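You operate a simulated robot arm through the tools that you are given. There is no shell and no other tool. Be economical: measure what you need, move in short steps, check, and stop when the job is done.

Carry out the task below with a simulated robot arm. There is one attempt and no reset: what you move stays moved.

TASK
Take the ribbed grey cup and put it on the top of the long table between tanks y52 and y54. Put two of the code plates from the end of the long table beside tank y57 on the top of table t. Put the white bottle labelled "Q537" from the top of the cloth table on the out tray of the wringer and the white bottle marked "Q423" on the feed tray of the wringer. Put the teal cup in the inside of the steel sink. Put the orange follower on the white top of trolley g away on the top of table w. Any order will do. Set down upright: ribbed grey cup, white bottle, teal cup.

The check looks at the end state, three seconds after you hand in, the way a careful person would. Anything else that was tipped, shoved, dropped, spilled or broken makes it a failure. Flat cloth is picked up by pressing the open fingertips on it (5 to 10 N) and closing them slowly along it; thin cloth reads only 2 to 8 mm in the jaws.

THE ROBOT
A 6-joint arm with a fingered hand on a trunk, on a base that drives. Base frame: it is fixed to the floor where the robot stands at the start and does not move with it; the origin is under the middle of the robot, x ahead of it, y to its left, z up; the surface under the hand at the start is at about z = 0.8. Units: m, degrees, N and s.
With the tool pointing down near the work surface it reaches from about 0.46 to 0.8 m from the robot's upright axis, wherever it stands. Its first joint turns from -166.0 to 166.0 degrees. Places, roughly: code plate [0.25, 0.75, 0.75]; feed tray of the wringer (15x32 cm) [-1.34, -8.18, 0.96]; inside of the steel sink [-0.8, -8.2, 0.6]; orange follower [-7.5, -7.25, 0.5]; out tray of the wringer (16x30 cm) [-1.7, -8.18, 0.94]; ribbed grey cup (6x6x7 cm) [0.7, -0.1, 0.8]; teal cup (6x6x7 cm) [-3.1, -10.1, 0.8]; top of table T [0.2, -2, 0.9]; top of table W [0.2, -3.4, 0.9]; top of the long table between tanks Y52 and Y54 [0.5, -0.6, 0.8]; white bottle [-3.25, -10, 0.75]. Payload 4 kg.
The tool frame sits at the grasp point between the pads (the TCP): z along the fingers, y along the line on which they close. The tips reach 0.02 m beyond it. The gripper opens to 0.14 m. The gripper's body begins 0.054 m behind the TCP. The gripper is a hand of 3 fingers: y runs from the thumb to the fingers, the wrist lies at [0, 0, -0.215] in the tool frame.
Orientation is that of the tool frame in the base frame, as [roll, pitch, yaw] about the fixed x, y, z axes, in that order (R = Rz(yaw) Ry(pitch) Rx(roll)). With the fingers straight down and closing along the base's y, the tool's x points along the base's -x, its y along +y and its z along -z.

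THE INTERFACE
- The arm moves only by the tool servo_tool. Its argument "moves" is a list of rows, each a list of 6 numbers: the shift along the tool's x, y, z in units of 150 mm (1.0 is 150 mm), then the turn, a rotation vector about the tool's x, y, z in units of 120 degrees (1.0 is 120 degrees). In form: [[dx, dy, dz, ax, ay, az], ...]. A call has 1 to 8 rows; each row is the pose to reach, as a shift and turn from the pose commanded when the call began, along the tool's axes at that moment. A call with a number of a shift or a turn outside -1 to 1 is refused whole. Each row takes 0.2 s and may step no farther than 0.05 m and 8.6 degrees from the row before; otherwise, the whole call is refused. A pose out of reach is approached as far as the arm can. The call stops where the force on the tool passes 40 N (or 10 N more than at its start, if that is more) or the arm is blocked; 0.2 s more then pass. In this call time passes only in rows, and 0.2 s behind the last. The reply holds the time, the measured pose of the TCP, the force on the tool along the base axes, the opening and the grip force, in the units named above and with some noise, with the torque about the TCP (base axes, N m) and any sound that the robot's microphone picked up.
- Cameras (640 x 400 px; columns grow to the right, rows downward): "scene" is now at [0.0522, 0.1862, 1.5188]; the picture's right is [-0.02, -1.00, 0.00], its down [-0.80, 0.01, -0.60] and it looks along [0.60, -0.01, -0.80] (base axes); focal length 281 px, centre (320, 200). "wrist" rides on the gripper at [0.074, -0.043, -0.079] in the tool frame; the picture's right is [0.50, 0.87, 0.00], its down [-0.59, 0.34, -0.73] and it looks along [-0.64, 0.37, 0.68] (tool axes); focal length 275 px, centre (320, 200). There is no depth. A picture from a camera that has moved, and an enlarged one, comes with that camera's place and axes in the base frame and with its lens.
- snapshot(camera): a new picture of that camera. The clock stands still meanwhile.
- move_column(by): slides the trunk up (or, below 0, down) by that many m; the arm and the scene camera ride with it, the base frame stays. It gives what a move gives, with no picture.
- drive_base(legs): drives the robot by 1 to 6 legs, each [ahead, left, turn to the left] in m, m and degrees, along the robot's own axes; the way and the turn of a leg run together, so that a leg with both is an arc; at most 1.5 m and 180 degrees a leg. The arm and the cameras ride along, it lands a little off, and it stops where it bumps. It gives what a move gives.
- set_fingers(finger1, finger2, thumb_bend): sets how far each is bent, from 0 (flat) to 1 (curled in); at 0.3 the hand is open as for a grip, at 0.7 the pads meet at the TCP. One left out holds its place. A second passes; each finger stops where it meets its share of the squeeze, and holds until it gets a number again. It is the only way to open and close the hand. It gives what a move gives, with no picture; readings hold the bend of each and the force on the fingers (four entries, about 0 where the hand has none), thumb and palm.
- turn_head(pan, tilt): turns the head with the scene camera to pan (to the left, within 120 degrees either way) and tilt (down, from -29 to 69), counted from straight ahead of the robot. It gives what a move gives.
- zoom(camera, box): a new picture of the part [left, top, right, bottom] of that camera's present view, enlarged. The clock stands still meanwhile.
- close_job(): hands the job in; it is judged then, once.

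Go step by step. Nothing tells you exact positions but the pictures and the camera data: compare them with the known pose of the tool, close in by small moves and look again before you grip or let go. The budget is 207 turns and 180 pictures, counting those below and the enlarged ones. Unless the task says otherwise, let go and move clear before handing in.

The tools are called as a command line: name --pt "numbers of a row" for each row, then --argument value for the rest, lists and objects as JSON in quotes. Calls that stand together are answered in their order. servo_tool: Moves the arm, as the interface text tells. Its arguments: {"type":"object","properties":{"moves":{"type":"array","items":{"type":"array","items":{"type":"number"}}}},"required":["moves"]} The other tools are called the same way: move_column (by) slides the trunk up or down; set_fingers (finger1, finger2, thumb_bend) moves the fingers one by one; drive_base (legs) drives the base; turn_head (pan, tilt) turns the head that bears the scene camera; snapshot (camera) takes a picture; zoom (camera, box) takes an enlarged picture of a part of a camera's view; close_job () hands the job in.

At the start:

```text
time_s: 0.0
eef_pos: [0.4232, 0.0686, 1.0697]
tcp_rot: [180.0, -0.1, -180.0]
ft_force: [-1.0, 0.8, 0.6]
ft_torque: [0.01, 0.01, -0.02]
width: 0.1399
grasp_force: 0.1
shape: jaw
bend: [0.3, 0.3, 0.3]
finger forces: [0.0, 0.0, 0.0, 0.1, 0.1, 0.1]
trunk travel left (down, up): [-0.125, 0.465]
robot x, y, heading: [0.0032, 0.0029, -0.1]
head pan, tilt: [-1.0, 53.0]
```

scene: 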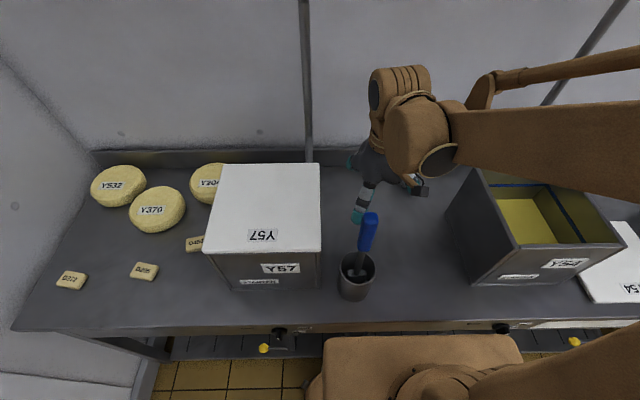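
wrist: 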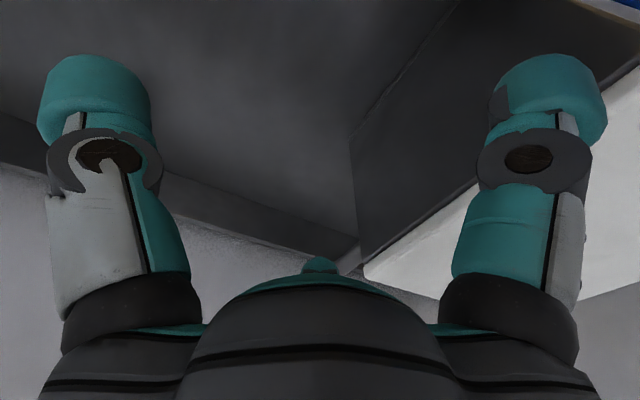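

I see the long table with tanks Y57 and Y54, some plates at the left, and a cup holding a blue object. I'll look around to find the ribbed grey cup.

turn_head --pan -25 --tilt 45

snapshot --camera "scene"

zoom --camera "wrist" --box '[0, 0, 640, 400]'

```text
time_s: 0.9
eef_pos: [0.4242, 0.0688, 1.07]
tcp_rot: [-180.0, 0.1, 180.0]
ft_force: [-1.3, 0.2, 0.4]
ft_torque: [0.01, 0.02, 0.04]
width: 0.1397
grasp_force: 0.1
shape: jaw
bend: [0.3, 0.3, 0.3]
finger forces: [0.1, 0.1, 0.0, 0.1, 0.0, 0.0]
trunk travel left (down, up): [-0.125, 0.465]
robot x, y, heading: [-0.0004, -0.0008, 0.1]
head pan, tilt: [-25.0, 45.0]
```

```text
177 pictures are left
camera scene: at [0.0519, 0.1532, 1.5297], right [-0.42, -0.91, 0.0], down [-0.64, 0.3, -0.71], along [0.64, -0.3, -0.71], focal length 281 px, centre (320, 200)
```

scene: 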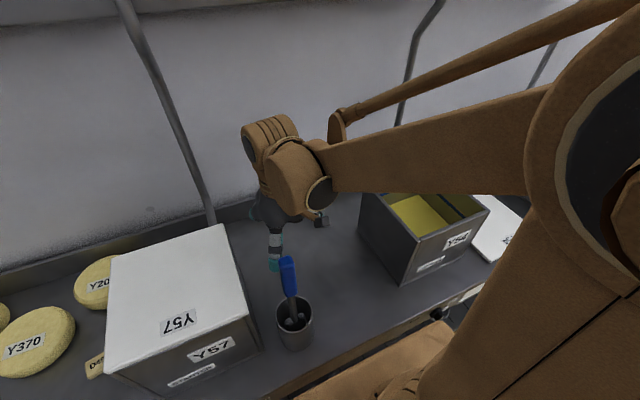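

```text
1.00 times, centred on (320, 200) of wrist (not enlarged: the box is as wide or as high as the picture)
camera zoom: at [0.3496, 0.0252, 1.1483], right [-0.5, 0.87, 0.0], down [0.59, 0.34, 0.73], along [0.64, 0.37, -0.68], focal length 275 px, centre (320, 200)
```

zoom: 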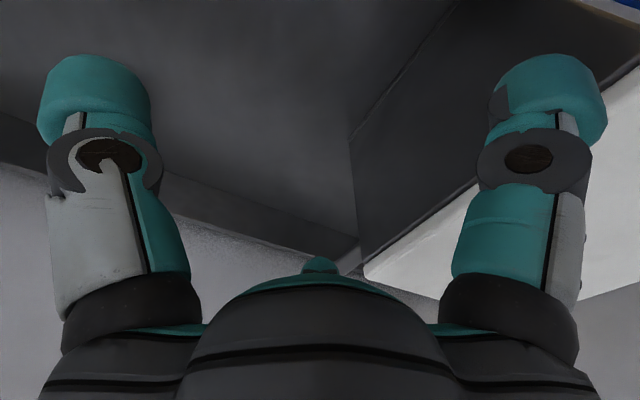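

The hand hides the spot where the ribbed cup should be. I'll zoom in on the gap and on the tank labels.

zoom --camera "scene" --box '[220, 170, 380, 370]'

zoom --camera "scene" --box '[350, 170, 540, 300]'

```text
2.00 times, centred on (300, 270) of scene
camera zoom: at [0.0519, 0.1532, 1.5297], right [-0.42, -0.91, 0.0], down [-0.64, 0.3, -0.71], along [0.64, -0.3, -0.71], focal length 562 px, centre (360, 60)
```

zoom: 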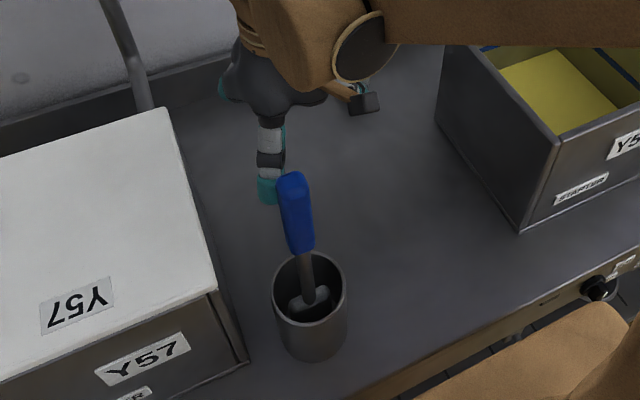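

```text
3.08 times, centred on (445, 235) of scene
camera zoom: at [0.0519, 0.1532, 1.5297], right [-0.42, -0.91, 0.0], down [-0.64, 0.3, -0.71], along [0.64, -0.3, -0.71], focal length 864 px, centre (-65, 92)
```

zoom: 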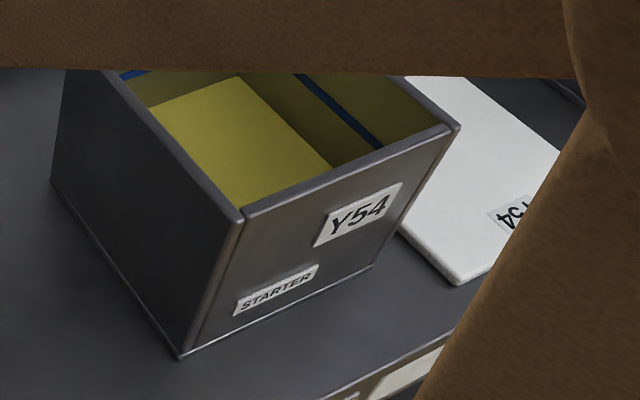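

The hand still hides the middle of the bench. I'll raise it and swing it to the right.

servo_tool --pt "0 0 -0.3 0 0 0" --pt "0 0 -0.6 0 0 0" --pt "0 -0.3 -0.7 0 0 0" --pt "0 -0.6 -0.7 0 0 0" --pt "0 -0.9 -0.7 0 0 0"

turn_head --pan -5 --tilt 45

snapshot --camera "scene"

```text
time_s: 2.1
eef_pos: [0.4246, -0.0644, 1.1763]
tcp_rot: [-180.0, 0.0, -179.9]
ft_force: [1.1, -0.2, -0.1]
ft_torque: [0.01, 0.03, 0.01]
width: 0.1398
grasp_force: 0.1
shape: jaw
bend: [0.3, 0.3, 0.3]
finger forces: [0.0, 0.0, 0.0, 0.1, 0.1, 0.0]
trunk travel left (down, up): [-0.125, 0.465]
robot x, y, heading: [0.0018, -0.0014, -0.0]
head pan, tilt: [-25.0, 45.0]
```

```text
time_s: 2.9
eef_pos: [0.4239, -0.0648, 1.1775]
tcp_rot: [-180.0, 0.0, 180.0]
ft_force: [-0.3, 0.0, -0.1]
ft_torque: [-0.02, 0.01, -0.04]
width: 0.1397
grasp_force: 0.0
shape: jaw
bend: [0.3, 0.3, 0.3]
finger forces: [0.0, 0.1, 0.0, 0.0, 0.1, 0.0]
trunk travel left (down, up): [-0.125, 0.465]
robot x, y, heading: [0.0013, 0.0012, 0.2]
head pan, tilt: [-5.0, 45.0]
```

```text
173 pictures are left
camera scene: at [0.0591, 0.1804, 1.5297], right [-0.09, -1.0, 0.0], down [-0.7, 0.06, -0.71], along [0.7, -0.06, -0.71], focal length 281 px, centre (320, 200)
```

scene: 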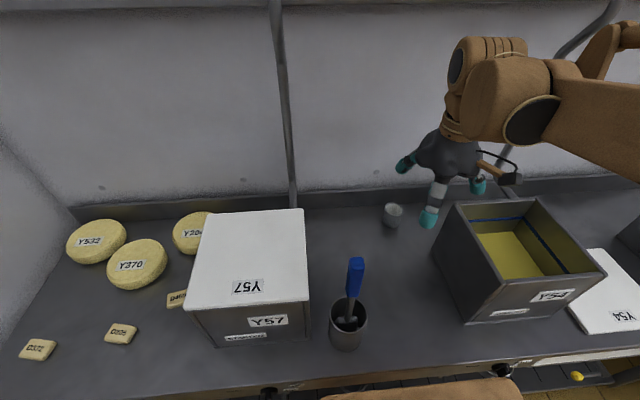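

zoom --camera "scene" --box '[340, 170, 440, 240]'

turn_head --pan -55 --tilt 45

snapshot --camera "scene"

```text
5.71 times, centred on (390, 205) of scene
camera zoom: at [0.0591, 0.1804, 1.5297], right [-0.09, -1.0, 0.0], down [-0.7, 0.06, -0.71], along [0.7, -0.06, -0.71], focal length 1604 px, centre (-80, 171)
```

zoom: 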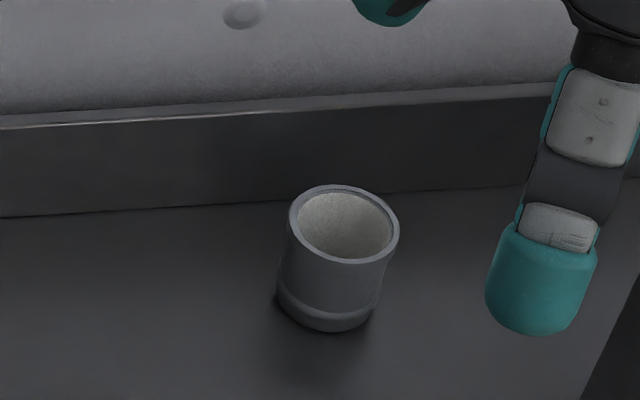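

```text
time_s: 4.1
eef_pos: [0.4252, -0.0644, 1.1776]
tcp_rot: [180.0, 0.1, -180.0]
ft_force: [-1.0, 0.0, 0.3]
ft_torque: [0.0, 0.02, 0.01]
width: 0.1399
grasp_force: 0.1
shape: jaw
bend: [0.3, 0.3, 0.3]
finger forces: [0.1, 0.0, 0.0, 0.0, 0.1, 0.1]
trunk travel left (down, up): [-0.125, 0.465]
robot x, y, heading: [-0.0025, -0.0026, 0.1]
head pan, tilt: [-55.0, 45.0]
```

```text
171 pictures are left
camera scene: at [0.0248, 0.1209, 1.5297], right [-0.82, -0.57, 0.0], down [-0.41, 0.58, -0.71], along [0.41, -0.58, -0.71], focal length 281 px, centre (320, 200)
```

scene: 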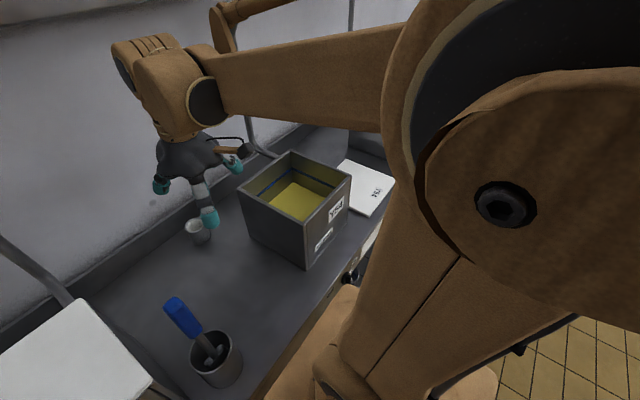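

The small ribbed grey cup stands near the back wall at about (0.63, -0.11). I'll move the hand above it, still high, with the fingers partly closed to clear tank Y54.

servo_tool --pt "-0.3 -0.07 0 0 0 0" --pt "-0.6 -0.15 0 0 0 0" --pt "-0.9 -0.23 0 0 0 0"

set_fingers --finger1 0.37 --finger2 0.37 --thumb_bend 0.37

turn_head --pan -10 --tilt 40

snapshot --camera "scene"

snapshot --camera "wrist"

```text
time_s: 4.9
eef_pos: [0.5621, -0.1007, 1.1734]
tcp_rot: [-180.0, -0.1, 179.9]
ft_force: [-0.1, 0.5, 0.4]
ft_torque: [0.01, -0.02, -0.03]
width: 0.1397
grasp_force: 0.0
shape: jaw
bend: [0.3, 0.3, 0.3]
finger forces: [0.0, 0.0, 0.0, 0.1, 0.0, 0.0]
trunk travel left (down, up): [-0.125, 0.465]
robot x, y, heading: [0.0002, 0.0035, 0.2]
head pan, tilt: [-55.0, 45.0]
```

```text
time_s: 5.9
eef_pos: [0.5602, -0.1007, 1.1751]
tcp_rot: [180.0, -0.1, -180.0]
ft_force: [0.2, 0.0, 0.3]
ft_torque: [-0.01, 0.0, 0.01]
width: 0.104
grasp_force: 0.0
shape: fingers
bend: [0.37, 0.37, 0.37]
finger forces: [0.0, 0.0, 0.0, 0.0, 0.0, 0.0]
trunk travel left (down, up): [-0.125, 0.465]
robot x, y, heading: [-0.0004, 0.0021, -0.3]
head pan, tilt: [-55.0, 45.0]
```

```text
time_s: 7.0
eef_pos: [0.5596, -0.1002, 1.1746]
tcp_rot: [-179.9, 0.0, 180.0]
ft_force: [-0.3, -0.7, -0.1]
ft_torque: [0.0, 0.02, 0.0]
width: 0.1041
grasp_force: 0.2
shape: fingers
bend: [0.37, 0.37, 0.37]
finger forces: [0.1, 0.1, 0.1, 0.0, 0.1, 0.1]
trunk travel left (down, up): [-0.125, 0.465]
robot x, y, heading: [-0.0024, 0.0026, 0.1]
head pan, tilt: [-10.0, 40.0]
```

```text
170 pictures are left
camera scene: at [0.062, 0.1726, 1.537], right [-0.17, -0.98, 0.0], down [-0.63, 0.11, -0.77], along [0.75, -0.13, -0.64], focal length 281 px, centre (320, 200)
```

scene: 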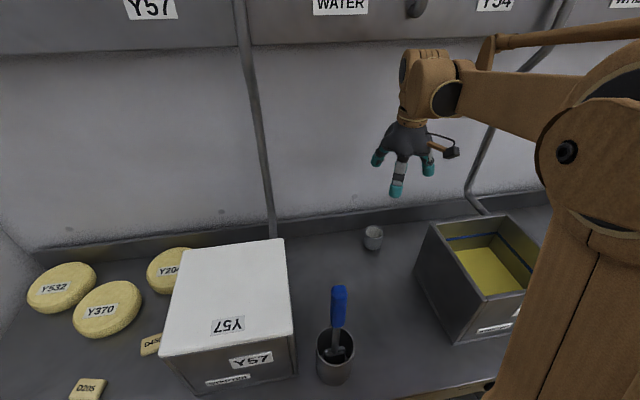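

```text
169 pictures are left
camera wrist: at [0.4868, -0.1439, 1.2532], right [-0.5, 0.87, 0.0], down [0.59, 0.34, 0.73], along [0.64, 0.37, -0.68], focal length 275 px, centre (320, 200)
```

wrist: 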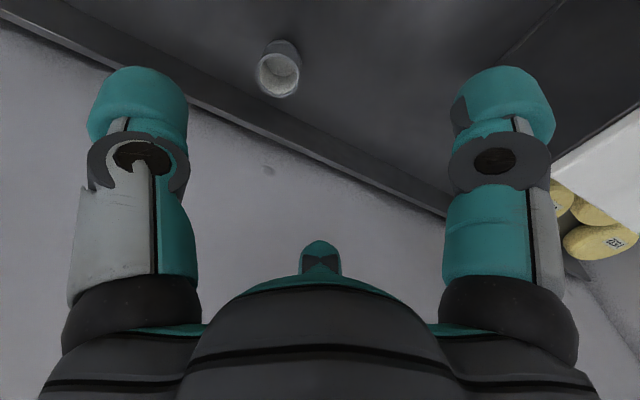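

The cup comes out at about (0.652, -0.112) from both cameras. I'll line up over it and descend part way.

servo_tool --pt "-0.3 -0.04 0 0 0 0" --pt "-0.61 -0.08 0 0 0 0" --pt "-0.61 -0.08 0.33 0 0 0" --pt "-0.61 -0.08 0.66 0 0 0" --pt "-0.61 -0.08 0.99 0 0 0"

servo_tool --pt "0 0 0.33 0 0 0"

snapshot --camera "wrist"

zoom --camera "scene" --box '[320, 100, 480, 300]'

```text
time_s: 8.2
eef_pos: [0.654, -0.1126, 1.0249]
tcp_rot: [180.0, 0.0, 180.0]
ft_force: [0.4, -0.3, 0.7]
ft_torque: [0.0, -0.04, -0.02]
width: 0.104
grasp_force: 0.0
shape: fingers
bend: [0.37, 0.37, 0.37]
finger forces: [0.0, 0.0, 0.0, 0.0, 0.0, 0.0]
trunk travel left (down, up): [-0.125, 0.465]
robot x, y, heading: [-0.0002, -0.0023, 0.0]
head pan, tilt: [-10.0, 40.0]
```

```text
time_s: 8.6
eef_pos: [0.655, -0.1136, 0.9753]
tcp_rot: [-180.0, 0.0, -180.0]
ft_force: [0.1, 0.5, -0.1]
ft_torque: [0.03, -0.02, 0.01]
width: 0.1042
grasp_force: 0.2
shape: fingers
bend: [0.37, 0.37, 0.37]
finger forces: [0.0, 0.1, 0.0, 0.1, 0.1, 0.0]
trunk travel left (down, up): [-0.125, 0.465]
robot x, y, heading: [-0.004, -0.0035, 0.1]
head pan, tilt: [-10.0, 40.0]
```

```text
168 pictures are left
camera wrist: at [0.5804, -0.1559, 1.0544], right [-0.5, 0.87, 0.0], down [0.59, 0.34, 0.73], along [0.64, 0.37, -0.68], focal length 275 px, centre (320, 200)
```

wrist: 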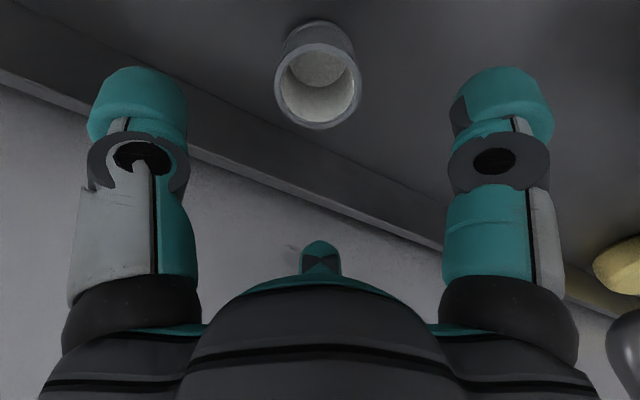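

```text
2.00 times, centred on (400, 200) of scene
camera zoom: at [0.0628, 0.1725, 1.5369], right [-0.17, -0.98, 0.0], down [-0.63, 0.11, -0.77], along [0.75, -0.13, -0.64], focal length 562 px, centre (160, 200)
```

zoom: 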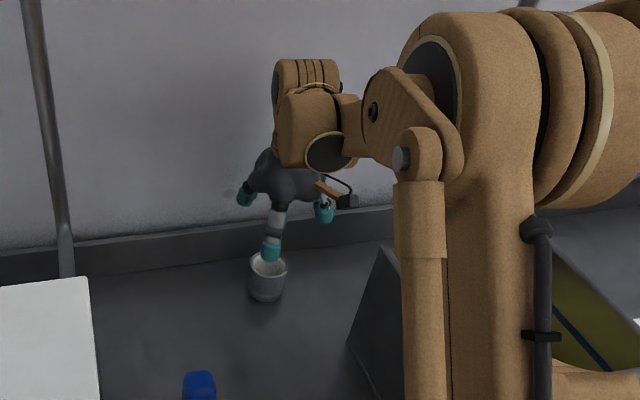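

The cup is centred under the hand and its rim is at z about 0.87. I'll descend to the grip height.

servo_tool --pt "-0.01 0 0.3 0 0 0" --pt "-0.01 0 0.6 0 0 0" --pt "-0.01 0 0.86 0 0 0"

snapshot --camera "wrist"

zoom --camera "scene" --box '[320, 100, 480, 300]'

```text
time_s: 9.4
eef_pos: [0.6526, -0.1123, 0.8465]
tcp_rot: [-180.0, -0.1, -179.9]
ft_force: [-0.3, 0.6, -0.1]
ft_torque: [0.01, 0.01, -0.03]
width: 0.1042
grasp_force: 0.0
shape: fingers
bend: [0.37, 0.37, 0.37]
finger forces: [0.0, 0.0, 0.0, 0.1, 0.0, 0.1]
trunk travel left (down, up): [-0.125, 0.465]
robot x, y, heading: [-0.0026, 0.0023, -0.0]
head pan, tilt: [-10.0, 40.0]
```

```text
166 pictures are left
camera wrist: at [0.5787, -0.1565, 0.9245], right [-0.5, 0.87, 0.0], down [0.59, 0.34, 0.73], along [0.64, 0.37, -0.68], focal length 275 px, centre (320, 200)
```

wrist: 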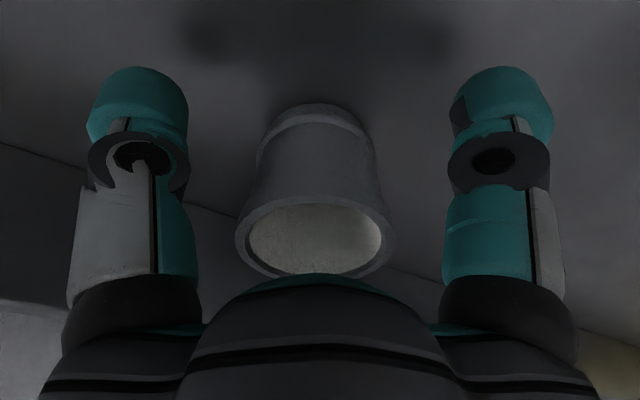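

```text
2.00 times, centred on (400, 200) of scene
camera zoom: at [0.0626, 0.1725, 1.5369], right [-0.17, -0.98, 0.0], down [-0.63, 0.11, -0.77], along [0.75, -0.13, -0.64], focal length 562 px, centre (160, 200)
```

zoom: 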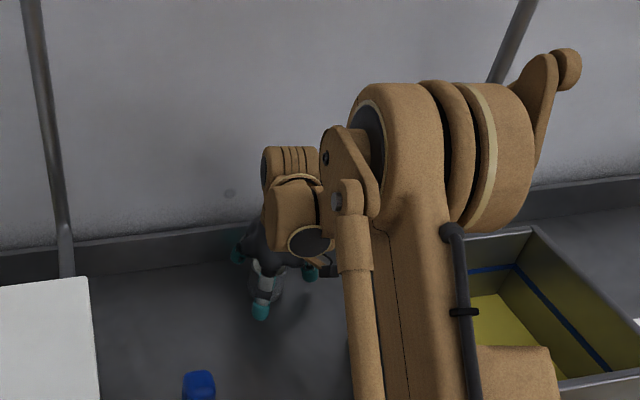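

Well centred. I'll close the fingers on the cup.

set_fingers --finger1 0.55 --finger2 0.55 --thumb_bend 0.55

servo_tool --pt "0 0 -0.1 0 0 0" --pt "0 0 -0.4 0 0 0" --pt "0 0 -0.7 0 0 0" --pt "0 0 -1 0 0 0"

servo_tool --pt "0 0 -0.3 0 0 0" --pt "0 0 -0.6 0 0 0" --pt "0 0 -0.9 0 0 0"

snapshot --camera "wrist"

```text
time_s: 10.4
eef_pos: [0.6524, -0.1128, 0.8461]
tcp_rot: [180.0, 0.0, -179.9]
ft_force: [0.7, -0.3, -0.1]
ft_torque: [-0.04, 0.01, 0.03]
width: 0.0494
grasp_force: 0.9
shape: fingers
bend: [0.55, 0.54, 0.55]
finger forces: [0.3, 0.8, 0.0, 0.0, 0.6, 0.0]
trunk travel left (down, up): [-0.125, 0.465]
robot x, y, heading: [-0.0008, 0.0014, -0.3]
head pan, tilt: [-10.0, 40.0]
```

```text
time_s: 11.4
eef_pos: [0.6524, -0.1137, 0.9984]
tcp_rot: [-179.9, 0.0, -179.9]
ft_force: [-0.1, -0.3, 0.2]
ft_torque: [0.02, -0.03, 0.01]
width: 0.0491
grasp_force: 0.3
shape: fingers
bend: [0.55, 0.54, 0.55]
finger forces: [0.3, 0.8, 0.0, 0.0, 0.7, 0.0]
trunk travel left (down, up): [-0.125, 0.465]
robot x, y, heading: [0.0018, -0.0052, -0.1]
head pan, tilt: [-10.0, 40.0]
```

```text
time_s: 12.2
eef_pos: [0.6528, -0.1135, 1.1352]
tcp_rot: [179.9, 0.0, 180.0]
ft_force: [-0.6, 0.1, 0.4]
ft_torque: [0.0, -0.02, 0.02]
width: 0.0491
grasp_force: 0.9
shape: fingers
bend: [0.55, 0.54, 0.55]
finger forces: [0.3, 0.8, 0.0, 0.0, 0.7, 0.1]
trunk travel left (down, up): [-0.125, 0.465]
robot x, y, heading: [-0.0029, -0.0004, 0.3]
head pan, tilt: [-10.0, 40.0]
```

```text
164 pictures are left
camera wrist: at [0.579, -0.1555, 1.2138], right [-0.5, 0.87, 0.0], down [0.59, 0.34, 0.73], along [0.64, 0.37, -0.68], focal length 275 px, centre (320, 200)
```

wrist: 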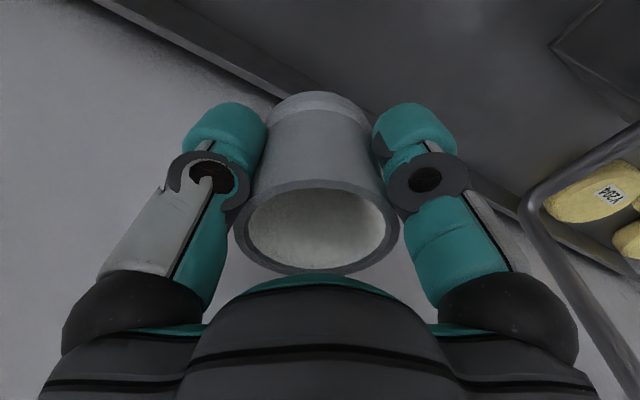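

The cup is lifted. I'll squeeze a bit more, retract the hand, and look right along the bench for Y52.

set_fingers --finger1 0.58 --finger2 0.58 --thumb_bend 0.58

servo_tool --pt "0.3 0 -0.1 0 0 0" --pt "0.6 0 -0.2 0 0 0" --pt "0.9 0 -0.2 0 0 0"

turn_head --pan -75 --tilt 35

snapshot --camera "scene"

```text
time_s: 13.2
eef_pos: [0.6533, -0.1126, 1.1339]
tcp_rot: [-180.0, 0.0, -180.0]
ft_force: [0.2, 0.1, -1.3]
ft_torque: [-0.02, 0.0, 0.0]
width: 0.0476
grasp_force: 4.6
shape: fingers
bend: [0.56, 0.55, 0.56]
finger forces: [2.2, 2.8, 0.0, 0.0, 3.0, 0.0]
trunk travel left (down, up): [-0.125, 0.465]
robot x, y, heading: [0.0015, 0.0013, 0.2]
head pan, tilt: [-10.0, 40.0]
```

```text
time_s: 14.0
eef_pos: [0.5141, -0.1141, 1.1617]
tcp_rot: [180.0, 0.0, 179.9]
ft_force: [-0.7, 0.6, 0.3]
ft_torque: [0.01, -0.05, 0.0]
width: 0.0477
grasp_force: 3.9
shape: fingers
bend: [0.56, 0.55, 0.56]
finger forces: [2.1, 2.9, 0.1, 0.0, 3.1, 0.1]
trunk travel left (down, up): [-0.125, 0.465]
robot x, y, heading: [0.0019, -0.0016, 0.2]
head pan, tilt: [-10.0, 40.0]
```

```text
time_s: 15.4
eef_pos: [0.5158, -0.1142, 1.1621]
tcp_rot: [180.0, -0.1, -180.0]
ft_force: [-0.5, -0.1, -0.8]
ft_torque: [0.01, -0.01, 0.02]
width: 0.048
grasp_force: 4.0
shape: fingers
bend: [0.56, 0.55, 0.56]
finger forces: [2.0, 3.0, 0.1, 0.0, 3.1, 0.0]
trunk travel left (down, up): [-0.125, 0.465]
robot x, y, heading: [-0.0006, -0.0018, 0.2]
head pan, tilt: [-75.0, 35.0]
```

```text
163 pictures are left
camera scene: at [0.0011, 0.1024, 1.5445], right [-0.97, -0.26, 0.0], down [-0.15, 0.55, -0.82], along [0.21, -0.79, -0.57], focal length 281 px, centre (320, 200)
```

scene: 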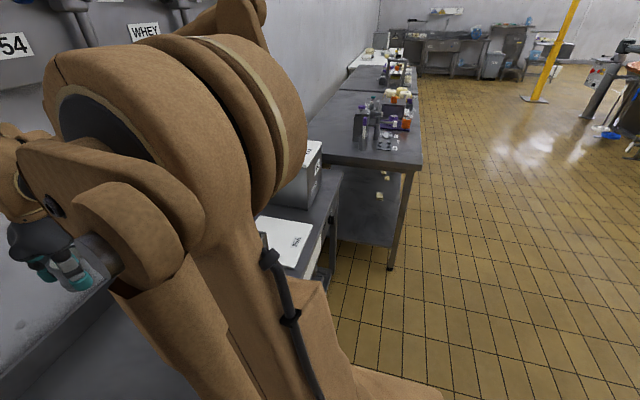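

The floor to the right is clear, and Table T juts out further on at y of about -1.2. I'll drive 0.45 m to the right and look at the gap between Y54 and Y52.

drive_base --legs '[[0, -0.45, 0]]'

turn_head --pan -12 --tilt 50

snapshot --camera "scene"

```text
time_s: 18.1
eef_pos: [0.5154, -0.5595, 1.1627]
tcp_rot: [-179.9, 0.0, 179.8]
ft_force: [0.0, -0.5, 0.0]
ft_torque: [0.01, -0.02, -0.02]
width: 0.0478
grasp_force: 3.9
shape: fingers
bend: [0.56, 0.55, 0.56]
finger forces: [2.2, 3.0, 0.0, 0.1, 3.1, 0.0]
trunk travel left (down, up): [-0.125, 0.465]
robot x, y, heading: [0.0011, -0.4413, -0.2]
head pan, tilt: [-75.0, 35.0]
```

```text
time_s: 19.4
eef_pos: [0.5147, -0.5585, 1.1625]
tcp_rot: [180.0, -0.1, 179.8]
ft_force: [1.0, 0.1, 0.0]
ft_torque: [0.0, 0.04, 0.04]
width: 0.0478
grasp_force: 4.5
shape: fingers
bend: [0.56, 0.55, 0.56]
finger forces: [2.1, 3.0, 0.0, 0.0, 3.1, 0.0]
trunk travel left (down, up): [-0.125, 0.465]
robot x, y, heading: [-0.0023, -0.4446, -0.3]
head pan, tilt: [-12.0, 50.0]
```

```text
162 pictures are left
camera scene: at [0.0534, -0.2726, 1.5228], right [-0.21, -0.98, 0.0], down [-0.75, 0.16, -0.64], along [0.63, -0.14, -0.77], focal length 281 px, centre (320, 200)
```

scene: 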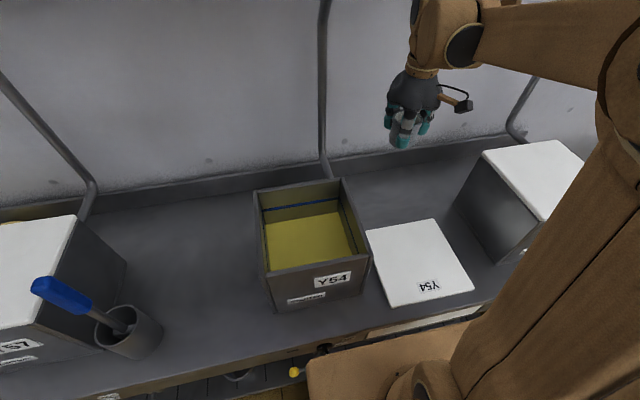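

There is free bench behind the Y54 lid, and (0.62, -0.69) looks good. I'll drive 0.12 m further right so the arm keeps the same shape, then move over the spot.

drive_base --legs '[[0, -0.12, 0]]'

servo_tool --pt "-0.3 0 0 0 0 0" --pt "-0.7 0 0 0 0 0"

turn_head --pan -12 --tilt 45

snapshot --camera "scene"

snapshot --camera "wrist"

```text
time_s: 20.6
eef_pos: [0.5153, -0.6803, 1.1622]
tcp_rot: [179.9, -0.1, 179.7]
ft_force: [-0.6, 0.2, -1.0]
ft_torque: [0.03, 0.01, -0.03]
width: 0.0477
grasp_force: 3.8
shape: fingers
bend: [0.56, 0.55, 0.56]
finger forces: [2.1, 3.0, 0.1, 0.0, 3.1, 0.1]
trunk travel left (down, up): [-0.125, 0.465]
robot x, y, heading: [-0.0025, -0.5651, -0.3]
head pan, tilt: [-12.0, 50.0]
```

```text
refused: row 2 steps farther than a row can; nothing moved
```

```text
time_s: 21.3
eef_pos: [0.515, -0.6789, 1.1625]
tcp_rot: [180.0, 0.0, 179.8]
ft_force: [0.0, 1.1, -0.8]
ft_torque: [0.01, 0.0, -0.03]
width: 0.0478
grasp_force: 3.8
shape: fingers
bend: [0.56, 0.55, 0.56]
finger forces: [2.1, 2.9, 0.0, 0.1, 3.0, 0.1]
trunk travel left (down, up): [-0.125, 0.465]
robot x, y, heading: [-0.0007, -0.5642, -0.0]
head pan, tilt: [-12.0, 45.0]
```

```text
161 pictures are left
camera scene: at [0.0573, -0.3938, 1.5297], right [-0.21, -0.98, 0.0], down [-0.69, 0.15, -0.71], along [0.69, -0.15, -0.71], focal length 281 px, centre (320, 200)
```

scene: 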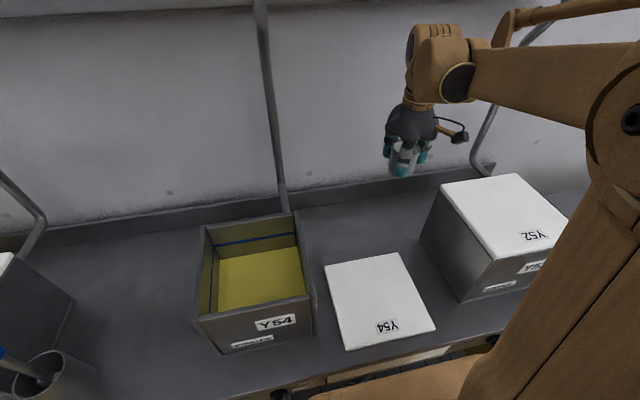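

```text
160 pictures are left
camera wrist: at [0.441, -0.7231, 1.2408], right [-0.5, 0.87, 0.0], down [0.59, 0.34, 0.73], along [0.64, 0.36, -0.68], focal length 275 px, centre (320, 200)
```

wrist: 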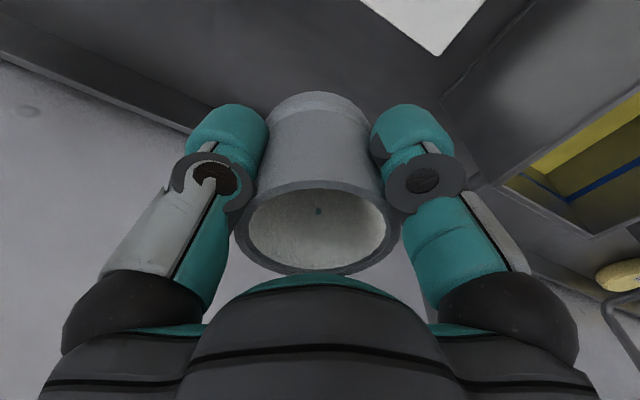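

The target (0.62, -0.68) is clear, with the lid edge at x 0.495 and the Y52 face at y -0.83. I'll move over it and go down.

servo_tool --pt "-0.3 0 0 0 0 0" --pt "-0.5 0.0 0 0 0 0" --pt "-0.7 0 0.15 0 0 0" --pt "-0.72 0 0.45 0 0 0" --pt "-0.72 0 0.75 0 0 0" --pt "-0.72 0 1.0 0 0 0"

servo_tool --pt "0 0 0.3 0 0 0" --pt "0 0 0.6 0 0 0" --pt "0 0 0.9 0 0 0"

snapshot --camera "scene"

snapshot --camera "wrist"

```text
time_s: 22.7
eef_pos: [0.6219, -0.6819, 1.0111]
tcp_rot: [179.9, 0.0, 179.8]
ft_force: [-0.4, -0.5, -0.3]
ft_torque: [-0.02, 0.01, 0.0]
width: 0.0478
grasp_force: 3.9
shape: fingers
bend: [0.56, 0.55, 0.56]
finger forces: [1.9, 3.0, 0.0, 0.1, 3.1, 0.1]
trunk travel left (down, up): [-0.125, 0.465]
robot x, y, heading: [-0.0022, -0.5622, -0.4]
head pan, tilt: [-12.0, 45.0]
```

```text
time_s: 23.5
eef_pos: [0.622, -0.6808, 0.8784]
tcp_rot: [179.9, 0.1, 179.7]
ft_force: [-0.5, -0.1, -0.8]
ft_torque: [-0.01, 0.02, -0.01]
width: 0.0478
grasp_force: 3.9
shape: fingers
bend: [0.56, 0.55, 0.56]
finger forces: [2.0, 3.1, 0.1, 0.0, 3.1, 0.0]
trunk travel left (down, up): [-0.125, 0.465]
robot x, y, heading: [0.0007, -0.5642, -0.1]
head pan, tilt: [-12.0, 45.0]
```

```text
159 pictures are left
camera scene: at [0.0582, -0.3938, 1.5297], right [-0.21, -0.98, 0.0], down [-0.69, 0.15, -0.71], along [0.69, -0.15, -0.71], focal length 281 px, centre (320, 200)
```

scene: 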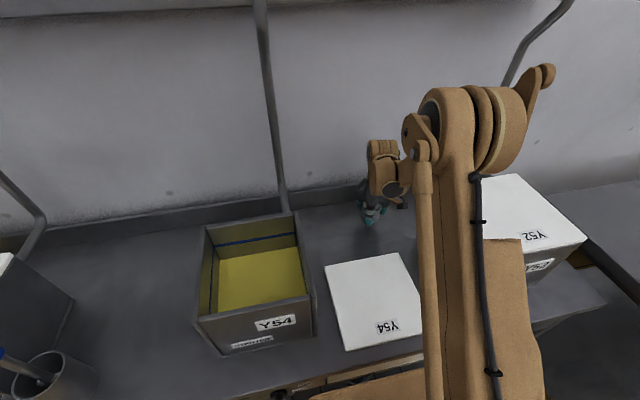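

```text
158 pictures are left
camera wrist: at [0.5478, -0.7231, 0.9565], right [-0.5, 0.87, 0.0], down [0.59, 0.34, 0.73], along [0.64, 0.36, -0.68], focal length 275 px, centre (320, 200)
```

wrist: 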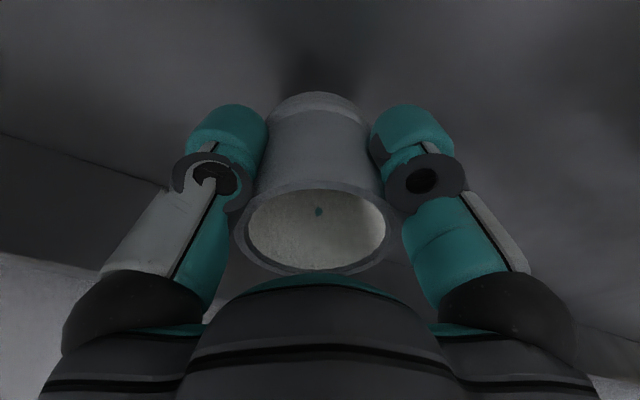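

The hand is clear on all sides. I'll lower the last 3 cm, let go and rise.

servo_tool --pt "0 0 0.1 0 0 0" --pt "0 0 0.18 0 0 0" --pt "0 0 0.205 0 0 0" --pt "0 0 0.215 0 0 0"

set_fingers --finger1 0.5 --finger2 0.5 --thumb_bend 0.5

set_fingers --finger1 0.37 --finger2 0.37 --thumb_bend 0.37

servo_tool --pt "0 0 -0.1 0 0 0" --pt "0 0 -0.4 0 0 0" --pt "0 0 -0.7 0 0 0" --pt "0 0 -1 0 0 0"

servo_tool --pt "0 0 -0.3 0 0 0" --pt "0 0 -0.6 0 0 0" --pt "0.3 0 -0.9 0 0 0" --pt "0.6 0 -1 0 0 0"

snapshot --camera "scene"

```text
time_s: 24.5
eef_pos: [0.6235, -0.6804, 0.8459]
tcp_rot: [179.9, 0.0, 179.8]
ft_force: [0.8, -0.3, 5.0]
ft_torque: [0.04, -0.01, 0.0]
width: 0.0475
grasp_force: 4.2
shape: fingers
bend: [0.56, 0.55, 0.56]
finger forces: [2.2, 3.4, 0.1, 0.1, 3.4, 0.1]
trunk travel left (down, up): [-0.125, 0.465]
robot x, y, heading: [0.0015, -0.5615, -0.5]
head pan, tilt: [-12.0, 45.0]
```

```text
time_s: 25.5
eef_pos: [0.6225, -0.6811, 0.8452]
tcp_rot: [-180.0, 0.0, 179.9]
ft_force: [-0.2, -0.4, -0.5]
ft_torque: [0.01, -0.03, 0.04]
width: 0.0634
grasp_force: 0.1
shape: fingers
bend: [0.5, 0.5, 0.5]
finger forces: [0.0, 0.0, 0.0, 0.0, 0.0, 0.1]
trunk travel left (down, up): [-0.125, 0.465]
robot x, y, heading: [-0.0027, -0.5618, -0.2]
head pan, tilt: [-12.0, 45.0]
```

```text
time_s: 26.5
eef_pos: [0.6234, -0.68, 0.846]
tcp_rot: [179.9, 0.0, 179.8]
ft_force: [-0.8, -0.2, -0.6]
ft_torque: [-0.02, -0.01, 0.01]
width: 0.1036
grasp_force: 0.0
shape: fingers
bend: [0.37, 0.37, 0.37]
finger forces: [0.0, 0.0, 0.0, 0.0, 0.1, 0.1]
trunk travel left (down, up): [-0.125, 0.465]
robot x, y, heading: [-0.0015, -0.5677, -0.1]
head pan, tilt: [-12.0, 45.0]
```

```text
time_s: 27.5
eef_pos: [0.6229, -0.6818, 0.9951]
tcp_rot: [-179.9, 0.1, 179.8]
ft_force: [0.3, 1.1, -0.2]
ft_torque: [0.0, -0.01, -0.01]
width: 0.1039
grasp_force: 0.1
shape: fingers
bend: [0.37, 0.37, 0.37]
finger forces: [0.0, 0.0, 0.0, 0.1, 0.0, 0.0]
trunk travel left (down, up): [-0.125, 0.465]
robot x, y, heading: [-0.0031, -0.5657, -0.1]
head pan, tilt: [-12.0, 45.0]
```

```text
refused: row 3 steps farther than a row can; nothing moved
```

```text
157 pictures are left
camera scene: at [0.0568, -0.3936, 1.5297], right [-0.21, -0.98, 0.0], down [-0.69, 0.15, -0.71], along [0.69, -0.15, -0.71], focal length 281 px, centre (320, 200)
```

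scene: 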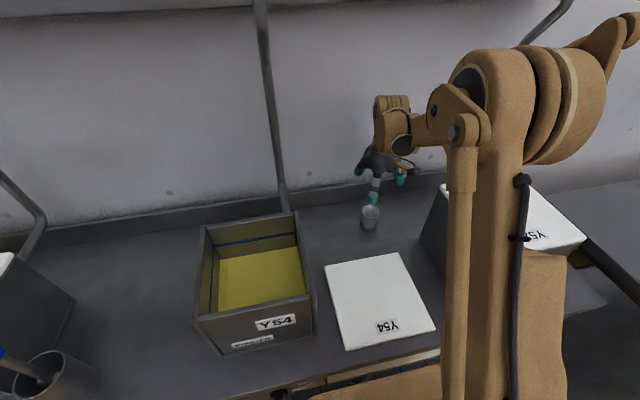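

The cup stands upright between Y54 and Y52. Next I'll raise and retract the hand, then drive left towards the code plates.

servo_tool --pt "0 0 -0.3 0 0 0" --pt "0 0 -0.6 0 0 0" --pt "0 0 -0.9 0 0 0" --pt "0.3 0 -1 0 0 0" --pt "0.6 0 -1 0 0 0" --pt "0.9 0 -1 0 0 0"

servo_tool --pt "0 0 -0.3 0 0 0" --pt "0 0 -0.6 0 0 0"

drive_base --legs '[[-0.15, 0, 0], [0, 1.1, 0]]'

turn_head --pan 5 --tilt 55

snapshot --camera "scene"

```text
time_s: 28.9
eef_pos: [0.4878, -0.6794, 1.1468]
tcp_rot: [-180.0, 0.0, 179.8]
ft_force: [-0.2, 0.3, 0.1]
ft_torque: [0.04, -0.01, 0.0]
width: 0.1039
grasp_force: 0.1
shape: fingers
bend: [0.37, 0.37, 0.37]
finger forces: [0.1, 0.0, 0.0, 0.1, 0.1, 0.0]
trunk travel left (down, up): [-0.125, 0.465]
robot x, y, heading: [-0.0014, -0.5678, -0.1]
head pan, tilt: [-12.0, 45.0]
```

```text
time_s: 29.5
eef_pos: [0.4889, -0.6809, 1.236]
tcp_rot: [179.9, 0.0, 179.8]
ft_force: [-0.5, 0.2, -0.4]
ft_torque: [0.01, 0.0, 0.0]
width: 0.1039
grasp_force: 0.1
shape: fingers
bend: [0.37, 0.37, 0.37]
finger forces: [0.0, 0.0, 0.0, 0.0, 0.1, 0.1]
trunk travel left (down, up): [-0.125, 0.465]
robot x, y, heading: [0.001, -0.5674, -0.4]
head pan, tilt: [-12.0, 45.0]
```

```text
time_s: 36.1
eef_pos: [0.3414, 0.4165, 1.2361]
tcp_rot: [-180.0, -0.1, -179.9]
ft_force: [1.2, -0.5, -0.3]
ft_torque: [0.0, 0.01, -0.05]
width: 0.1039
grasp_force: 0.0
shape: fingers
bend: [0.37, 0.37, 0.37]
finger forces: [0.1, 0.0, 0.1, 0.0, 0.0, 0.0]
trunk travel left (down, up): [-0.125, 0.465]
robot x, y, heading: [-0.1521, 0.5326, 0.3]
head pan, tilt: [-12.0, 45.0]
```

```text
time_s: 36.9
eef_pos: [0.3413, 0.4154, 1.2351]
tcp_rot: [179.9, 0.0, -179.9]
ft_force: [-0.4, -0.8, 0.5]
ft_torque: [-0.01, -0.03, -0.02]
width: 0.1037
grasp_force: 0.1
shape: fingers
bend: [0.37, 0.37, 0.37]
finger forces: [0.1, 0.0, 0.0, 0.0, 0.1, 0.0]
trunk travel left (down, up): [-0.125, 0.465]
robot x, y, heading: [-0.1493, 0.5322, 0.2]
head pan, tilt: [5.0, 55.0]
```

```text
156 pictures are left
camera scene: at [-0.1002, 0.7232, 1.5163], right [0.09, -1.0, 0.0], down [-0.82, -0.07, -0.57], along [0.57, 0.05, -0.82], focal length 281 px, centre (320, 200)
```

scene: 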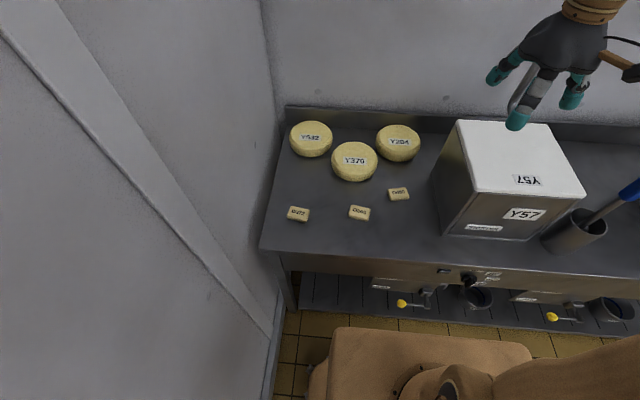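

zoom --camera "scene" --box '[280, 110, 440, 230]'

```text
3.33 times, centred on (360, 170) of scene
camera zoom: at [-0.1002, 0.7232, 1.5163], right [0.09, -1.0, 0.0], down [-0.82, -0.07, -0.57], along [0.57, 0.05, -0.82], focal length 936 px, centre (187, 300)
```

zoom: 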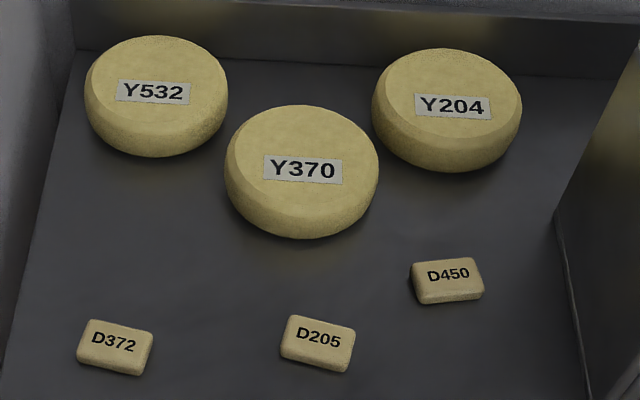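

The code plates D372, D205 and D450 are clear. I'll take D205 at about (0.352, 0.645), long axis yawed about -13°, starting by moving above it.

servo_tool --pt "0 0.3 0 0 0 0" --pt "0 0.6 0 0 0 0" --pt "0 0.9 0 0 0 0"

servo_tool --pt "-0.03 0.3 0 0 0 0" --pt "-0.07 0.6 0.05 0 0 0.05" --pt "-0.07 0.63 0.35 0 0 0.106" --pt "-0.07 0.63 0.65 0 0 0.106" --pt "-0.07 0.63 0.95 0 0 0.106"

servo_tool --pt "0 0 0.3 0 0 0" --pt "0 0 0.6 0 0 0" --pt "0 0 0.8 0 0 0"

snapshot --camera "wrist"

snapshot --camera "scene"

```text
time_s: 37.7
eef_pos: [0.3434, 0.5531, 1.2331]
tcp_rot: [-180.0, 0.0, -179.9]
ft_force: [0.3, 0.7, 0.0]
ft_torque: [-0.02, -0.01, 0.02]
width: 0.1041
grasp_force: 0.0
shape: fingers
bend: [0.37, 0.37, 0.37]
finger forces: [0.0, 0.0, 0.0, 0.0, 0.1, 0.0]
trunk travel left (down, up): [-0.125, 0.465]
robot x, y, heading: [-0.1498, 0.5341, 0.2]
head pan, tilt: [5.0, 55.0]
```

```text
time_s: 38.9
eef_pos: [0.3524, 0.6463, 1.0938]
tcp_rot: [179.9, 0.0, 167.3]
ft_force: [0.4, -0.6, -0.6]
ft_torque: [0.0, -0.01, 0.01]
width: 0.1037
grasp_force: 0.1
shape: fingers
bend: [0.37, 0.37, 0.37]
finger forces: [0.0, 0.0, 0.0, 0.0, 0.0, 0.0]
trunk travel left (down, up): [-0.125, 0.465]
robot x, y, heading: [-0.1524, 0.531, 0.1]
head pan, tilt: [5.0, 55.0]
```

```text
time_s: 39.7
eef_pos: [0.3496, 0.6447, 0.9737]
tcp_rot: [-179.9, 0.0, 167.3]
ft_force: [0.5, 0.4, 0.2]
ft_torque: [0.01, 0.04, -0.01]
width: 0.1042
grasp_force: 0.1
shape: fingers
bend: [0.37, 0.37, 0.37]
finger forces: [0.0, 0.1, 0.0, 0.1, 0.0, 0.0]
trunk travel left (down, up): [-0.125, 0.465]
robot x, y, heading: [-0.1498, 0.5298, 0.1]
head pan, tilt: [5.0, 55.0]
```

```text
154 pictures are left
camera wrist: at [0.2689, 0.6179, 1.0525], right [-0.3, 0.95, 0.0], down [0.65, 0.2, 0.73], along [0.7, 0.22, -0.68], focal length 275 px, centre (320, 200)
```

wrist: 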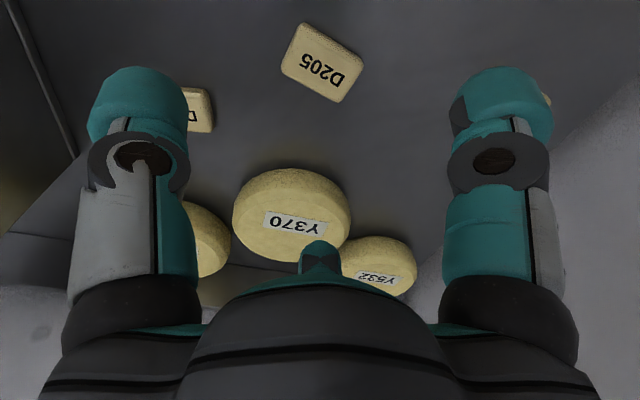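

```text
153 pictures are left
camera scene: at [-0.0999, 0.7235, 1.5162], right [0.09, -1.0, 0.0], down [-0.82, -0.07, -0.57], along [0.57, 0.05, -0.82], focal length 281 px, centre (320, 200)
```

scene: 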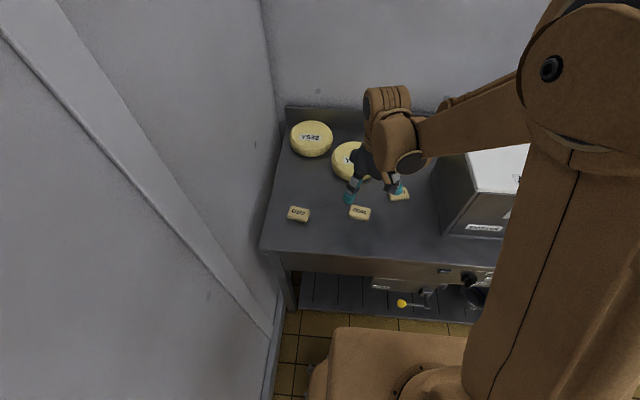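

D205 is centred under the hand and the yaw matches. I'll descend to the table.

servo_tool --pt "0 0 0.3 0 0 0" --pt "0 0 0.6 0 0 0" --pt "0 0 0.8 0 0 0" --pt "0 0 0.93 0 0 0" --pt "0 0 0.98 0 0 0"

snapshot --camera "wrist"

```text
time_s: 40.9
eef_pos: [0.3528, 0.6457, 0.8247]
tcp_rot: [180.0, 0.0, 167.2]
ft_force: [0.2, 0.3, -0.2]
ft_torque: [0.02, -0.02, 0.01]
width: 0.1037
grasp_force: 0.0
shape: fingers
bend: [0.37, 0.37, 0.37]
finger forces: [0.1, 0.1, 0.0, 0.0, 0.0, 0.0]
trunk travel left (down, up): [-0.125, 0.465]
robot x, y, heading: [-0.1511, 0.5271, 0.1]
head pan, tilt: [5.0, 55.0]
```

```text
152 pictures are left
camera wrist: at [0.2707, 0.6191, 0.9039], right [-0.3, 0.95, 0.0], down [0.65, 0.2, 0.73], along [0.7, 0.22, -0.68], focal length 275 px, centre (320, 200)
```

wrist: 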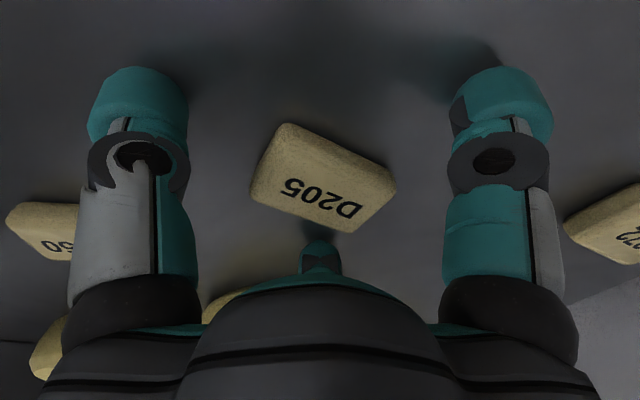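

The fingers surround the plate. I'll close on it.

set_fingers --finger1 0.53 --finger2 0.53 --thumb_bend 0.47

set_fingers --finger1 0.62 --finger2 0.62 --thumb_bend 0.56

snapshot --camera "wrist"

```text
time_s: 41.9
eef_pos: [0.3523, 0.645, 0.8259]
tcp_rot: [-179.9, 0.1, 167.1]
ft_force: [1.0, 2.9, 25.2]
ft_torque: [0.45, -0.04, 0.02]
width: 0.0714
grasp_force: 12.6
shape: fingers
bend: [0.5, 0.51, 0.47]
finger forces: [10.9, 10.7, 0.1, 0.1, 3.7, 0.0]
trunk travel left (down, up): [-0.125, 0.465]
robot x, y, heading: [-0.1509, 0.5339, 0.2]
head pan, tilt: [5.0, 55.0]
```

```text
time_s: 43.0
eef_pos: [0.3509, 0.6429, 0.8265]
tcp_rot: [-179.9, 0.1, 167.3]
ft_force: [-2.3, -4.0, 28.5]
ft_torque: [-1.17, 0.5, -0.04]
width: 0.0539
grasp_force: 22.4
shape: fingers
bend: [0.57, 0.58, 0.52]
finger forces: [12.6, 7.8, 0.0, 0.0, 24.3, 0.1]
trunk travel left (down, up): [-0.125, 0.465]
robot x, y, heading: [-0.1524, 0.5292, -0.1]
head pan, tilt: [5.0, 55.0]
stopped: the force on the tool passed its limit at 40 N (the readings are from after the stop); the commanded pose is now the measured one
```

```text
151 pictures are left
camera wrist: at [0.2691, 0.6176, 0.9057], right [-0.3, 0.95, 0.0], down [0.65, 0.2, 0.74], along [0.7, 0.22, -0.68], focal length 275 px, centre (320, 200)
```

wrist: 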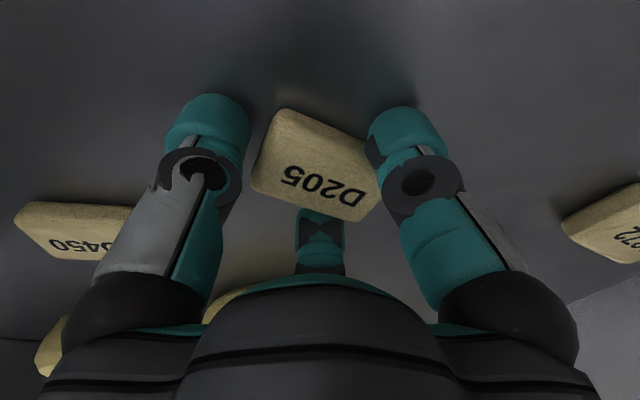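

The curling tips press on the table, so I'll raise about 7 mm and close again.

servo_tool --pt "0 0 -0.03 0 0 0" --pt "0 0 -0.05 0 0 0"

set_fingers --finger1 0.6 --finger2 0.6 --thumb_bend 0.55

snapshot --camera "wrist"

```text
time_s: 43.6
eef_pos: [0.3518, 0.6456, 0.8335]
tcp_rot: [179.9, 0.0, 167.3]
ft_force: [0.4, -0.2, -0.2]
ft_torque: [-0.04, 0.0, 0.02]
width: 0.0472
grasp_force: 8.6
shape: fingers
bend: [0.57, 0.58, 0.55]
finger forces: [7.6, 7.7, 0.0, 0.0, 2.2, 0.0]
trunk travel left (down, up): [-0.125, 0.465]
robot x, y, heading: [-0.1513, 0.5256, 0.1]
head pan, tilt: [5.0, 55.0]
```

```text
time_s: 44.6
eef_pos: [0.3518, 0.6437, 0.834]
tcp_rot: [-179.9, 0.1, 167.2]
ft_force: [0.2, -0.2, 0.4]
ft_torque: [-0.02, -0.01, -0.01]
width: 0.0481
grasp_force: 5.2
shape: fingers
bend: [0.57, 0.58, 0.55]
finger forces: [5.3, 5.0, 0.1, 0.0, 1.4, 0.0]
trunk travel left (down, up): [-0.125, 0.465]
robot x, y, heading: [-0.1458, 0.529, 0.0]
head pan, tilt: [5.0, 55.0]
```

```text
150 pictures are left
camera wrist: at [0.271, 0.6186, 0.9121], right [-0.3, 0.95, 0.0], down [0.65, 0.2, 0.73], along [0.7, 0.22, -0.68], focal length 275 px, centre (320, 200)
```

wrist: 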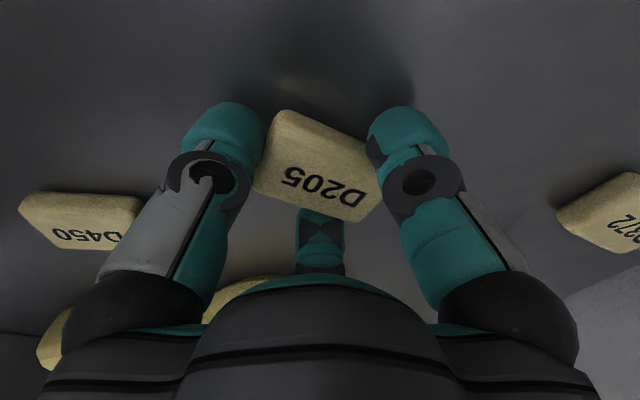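

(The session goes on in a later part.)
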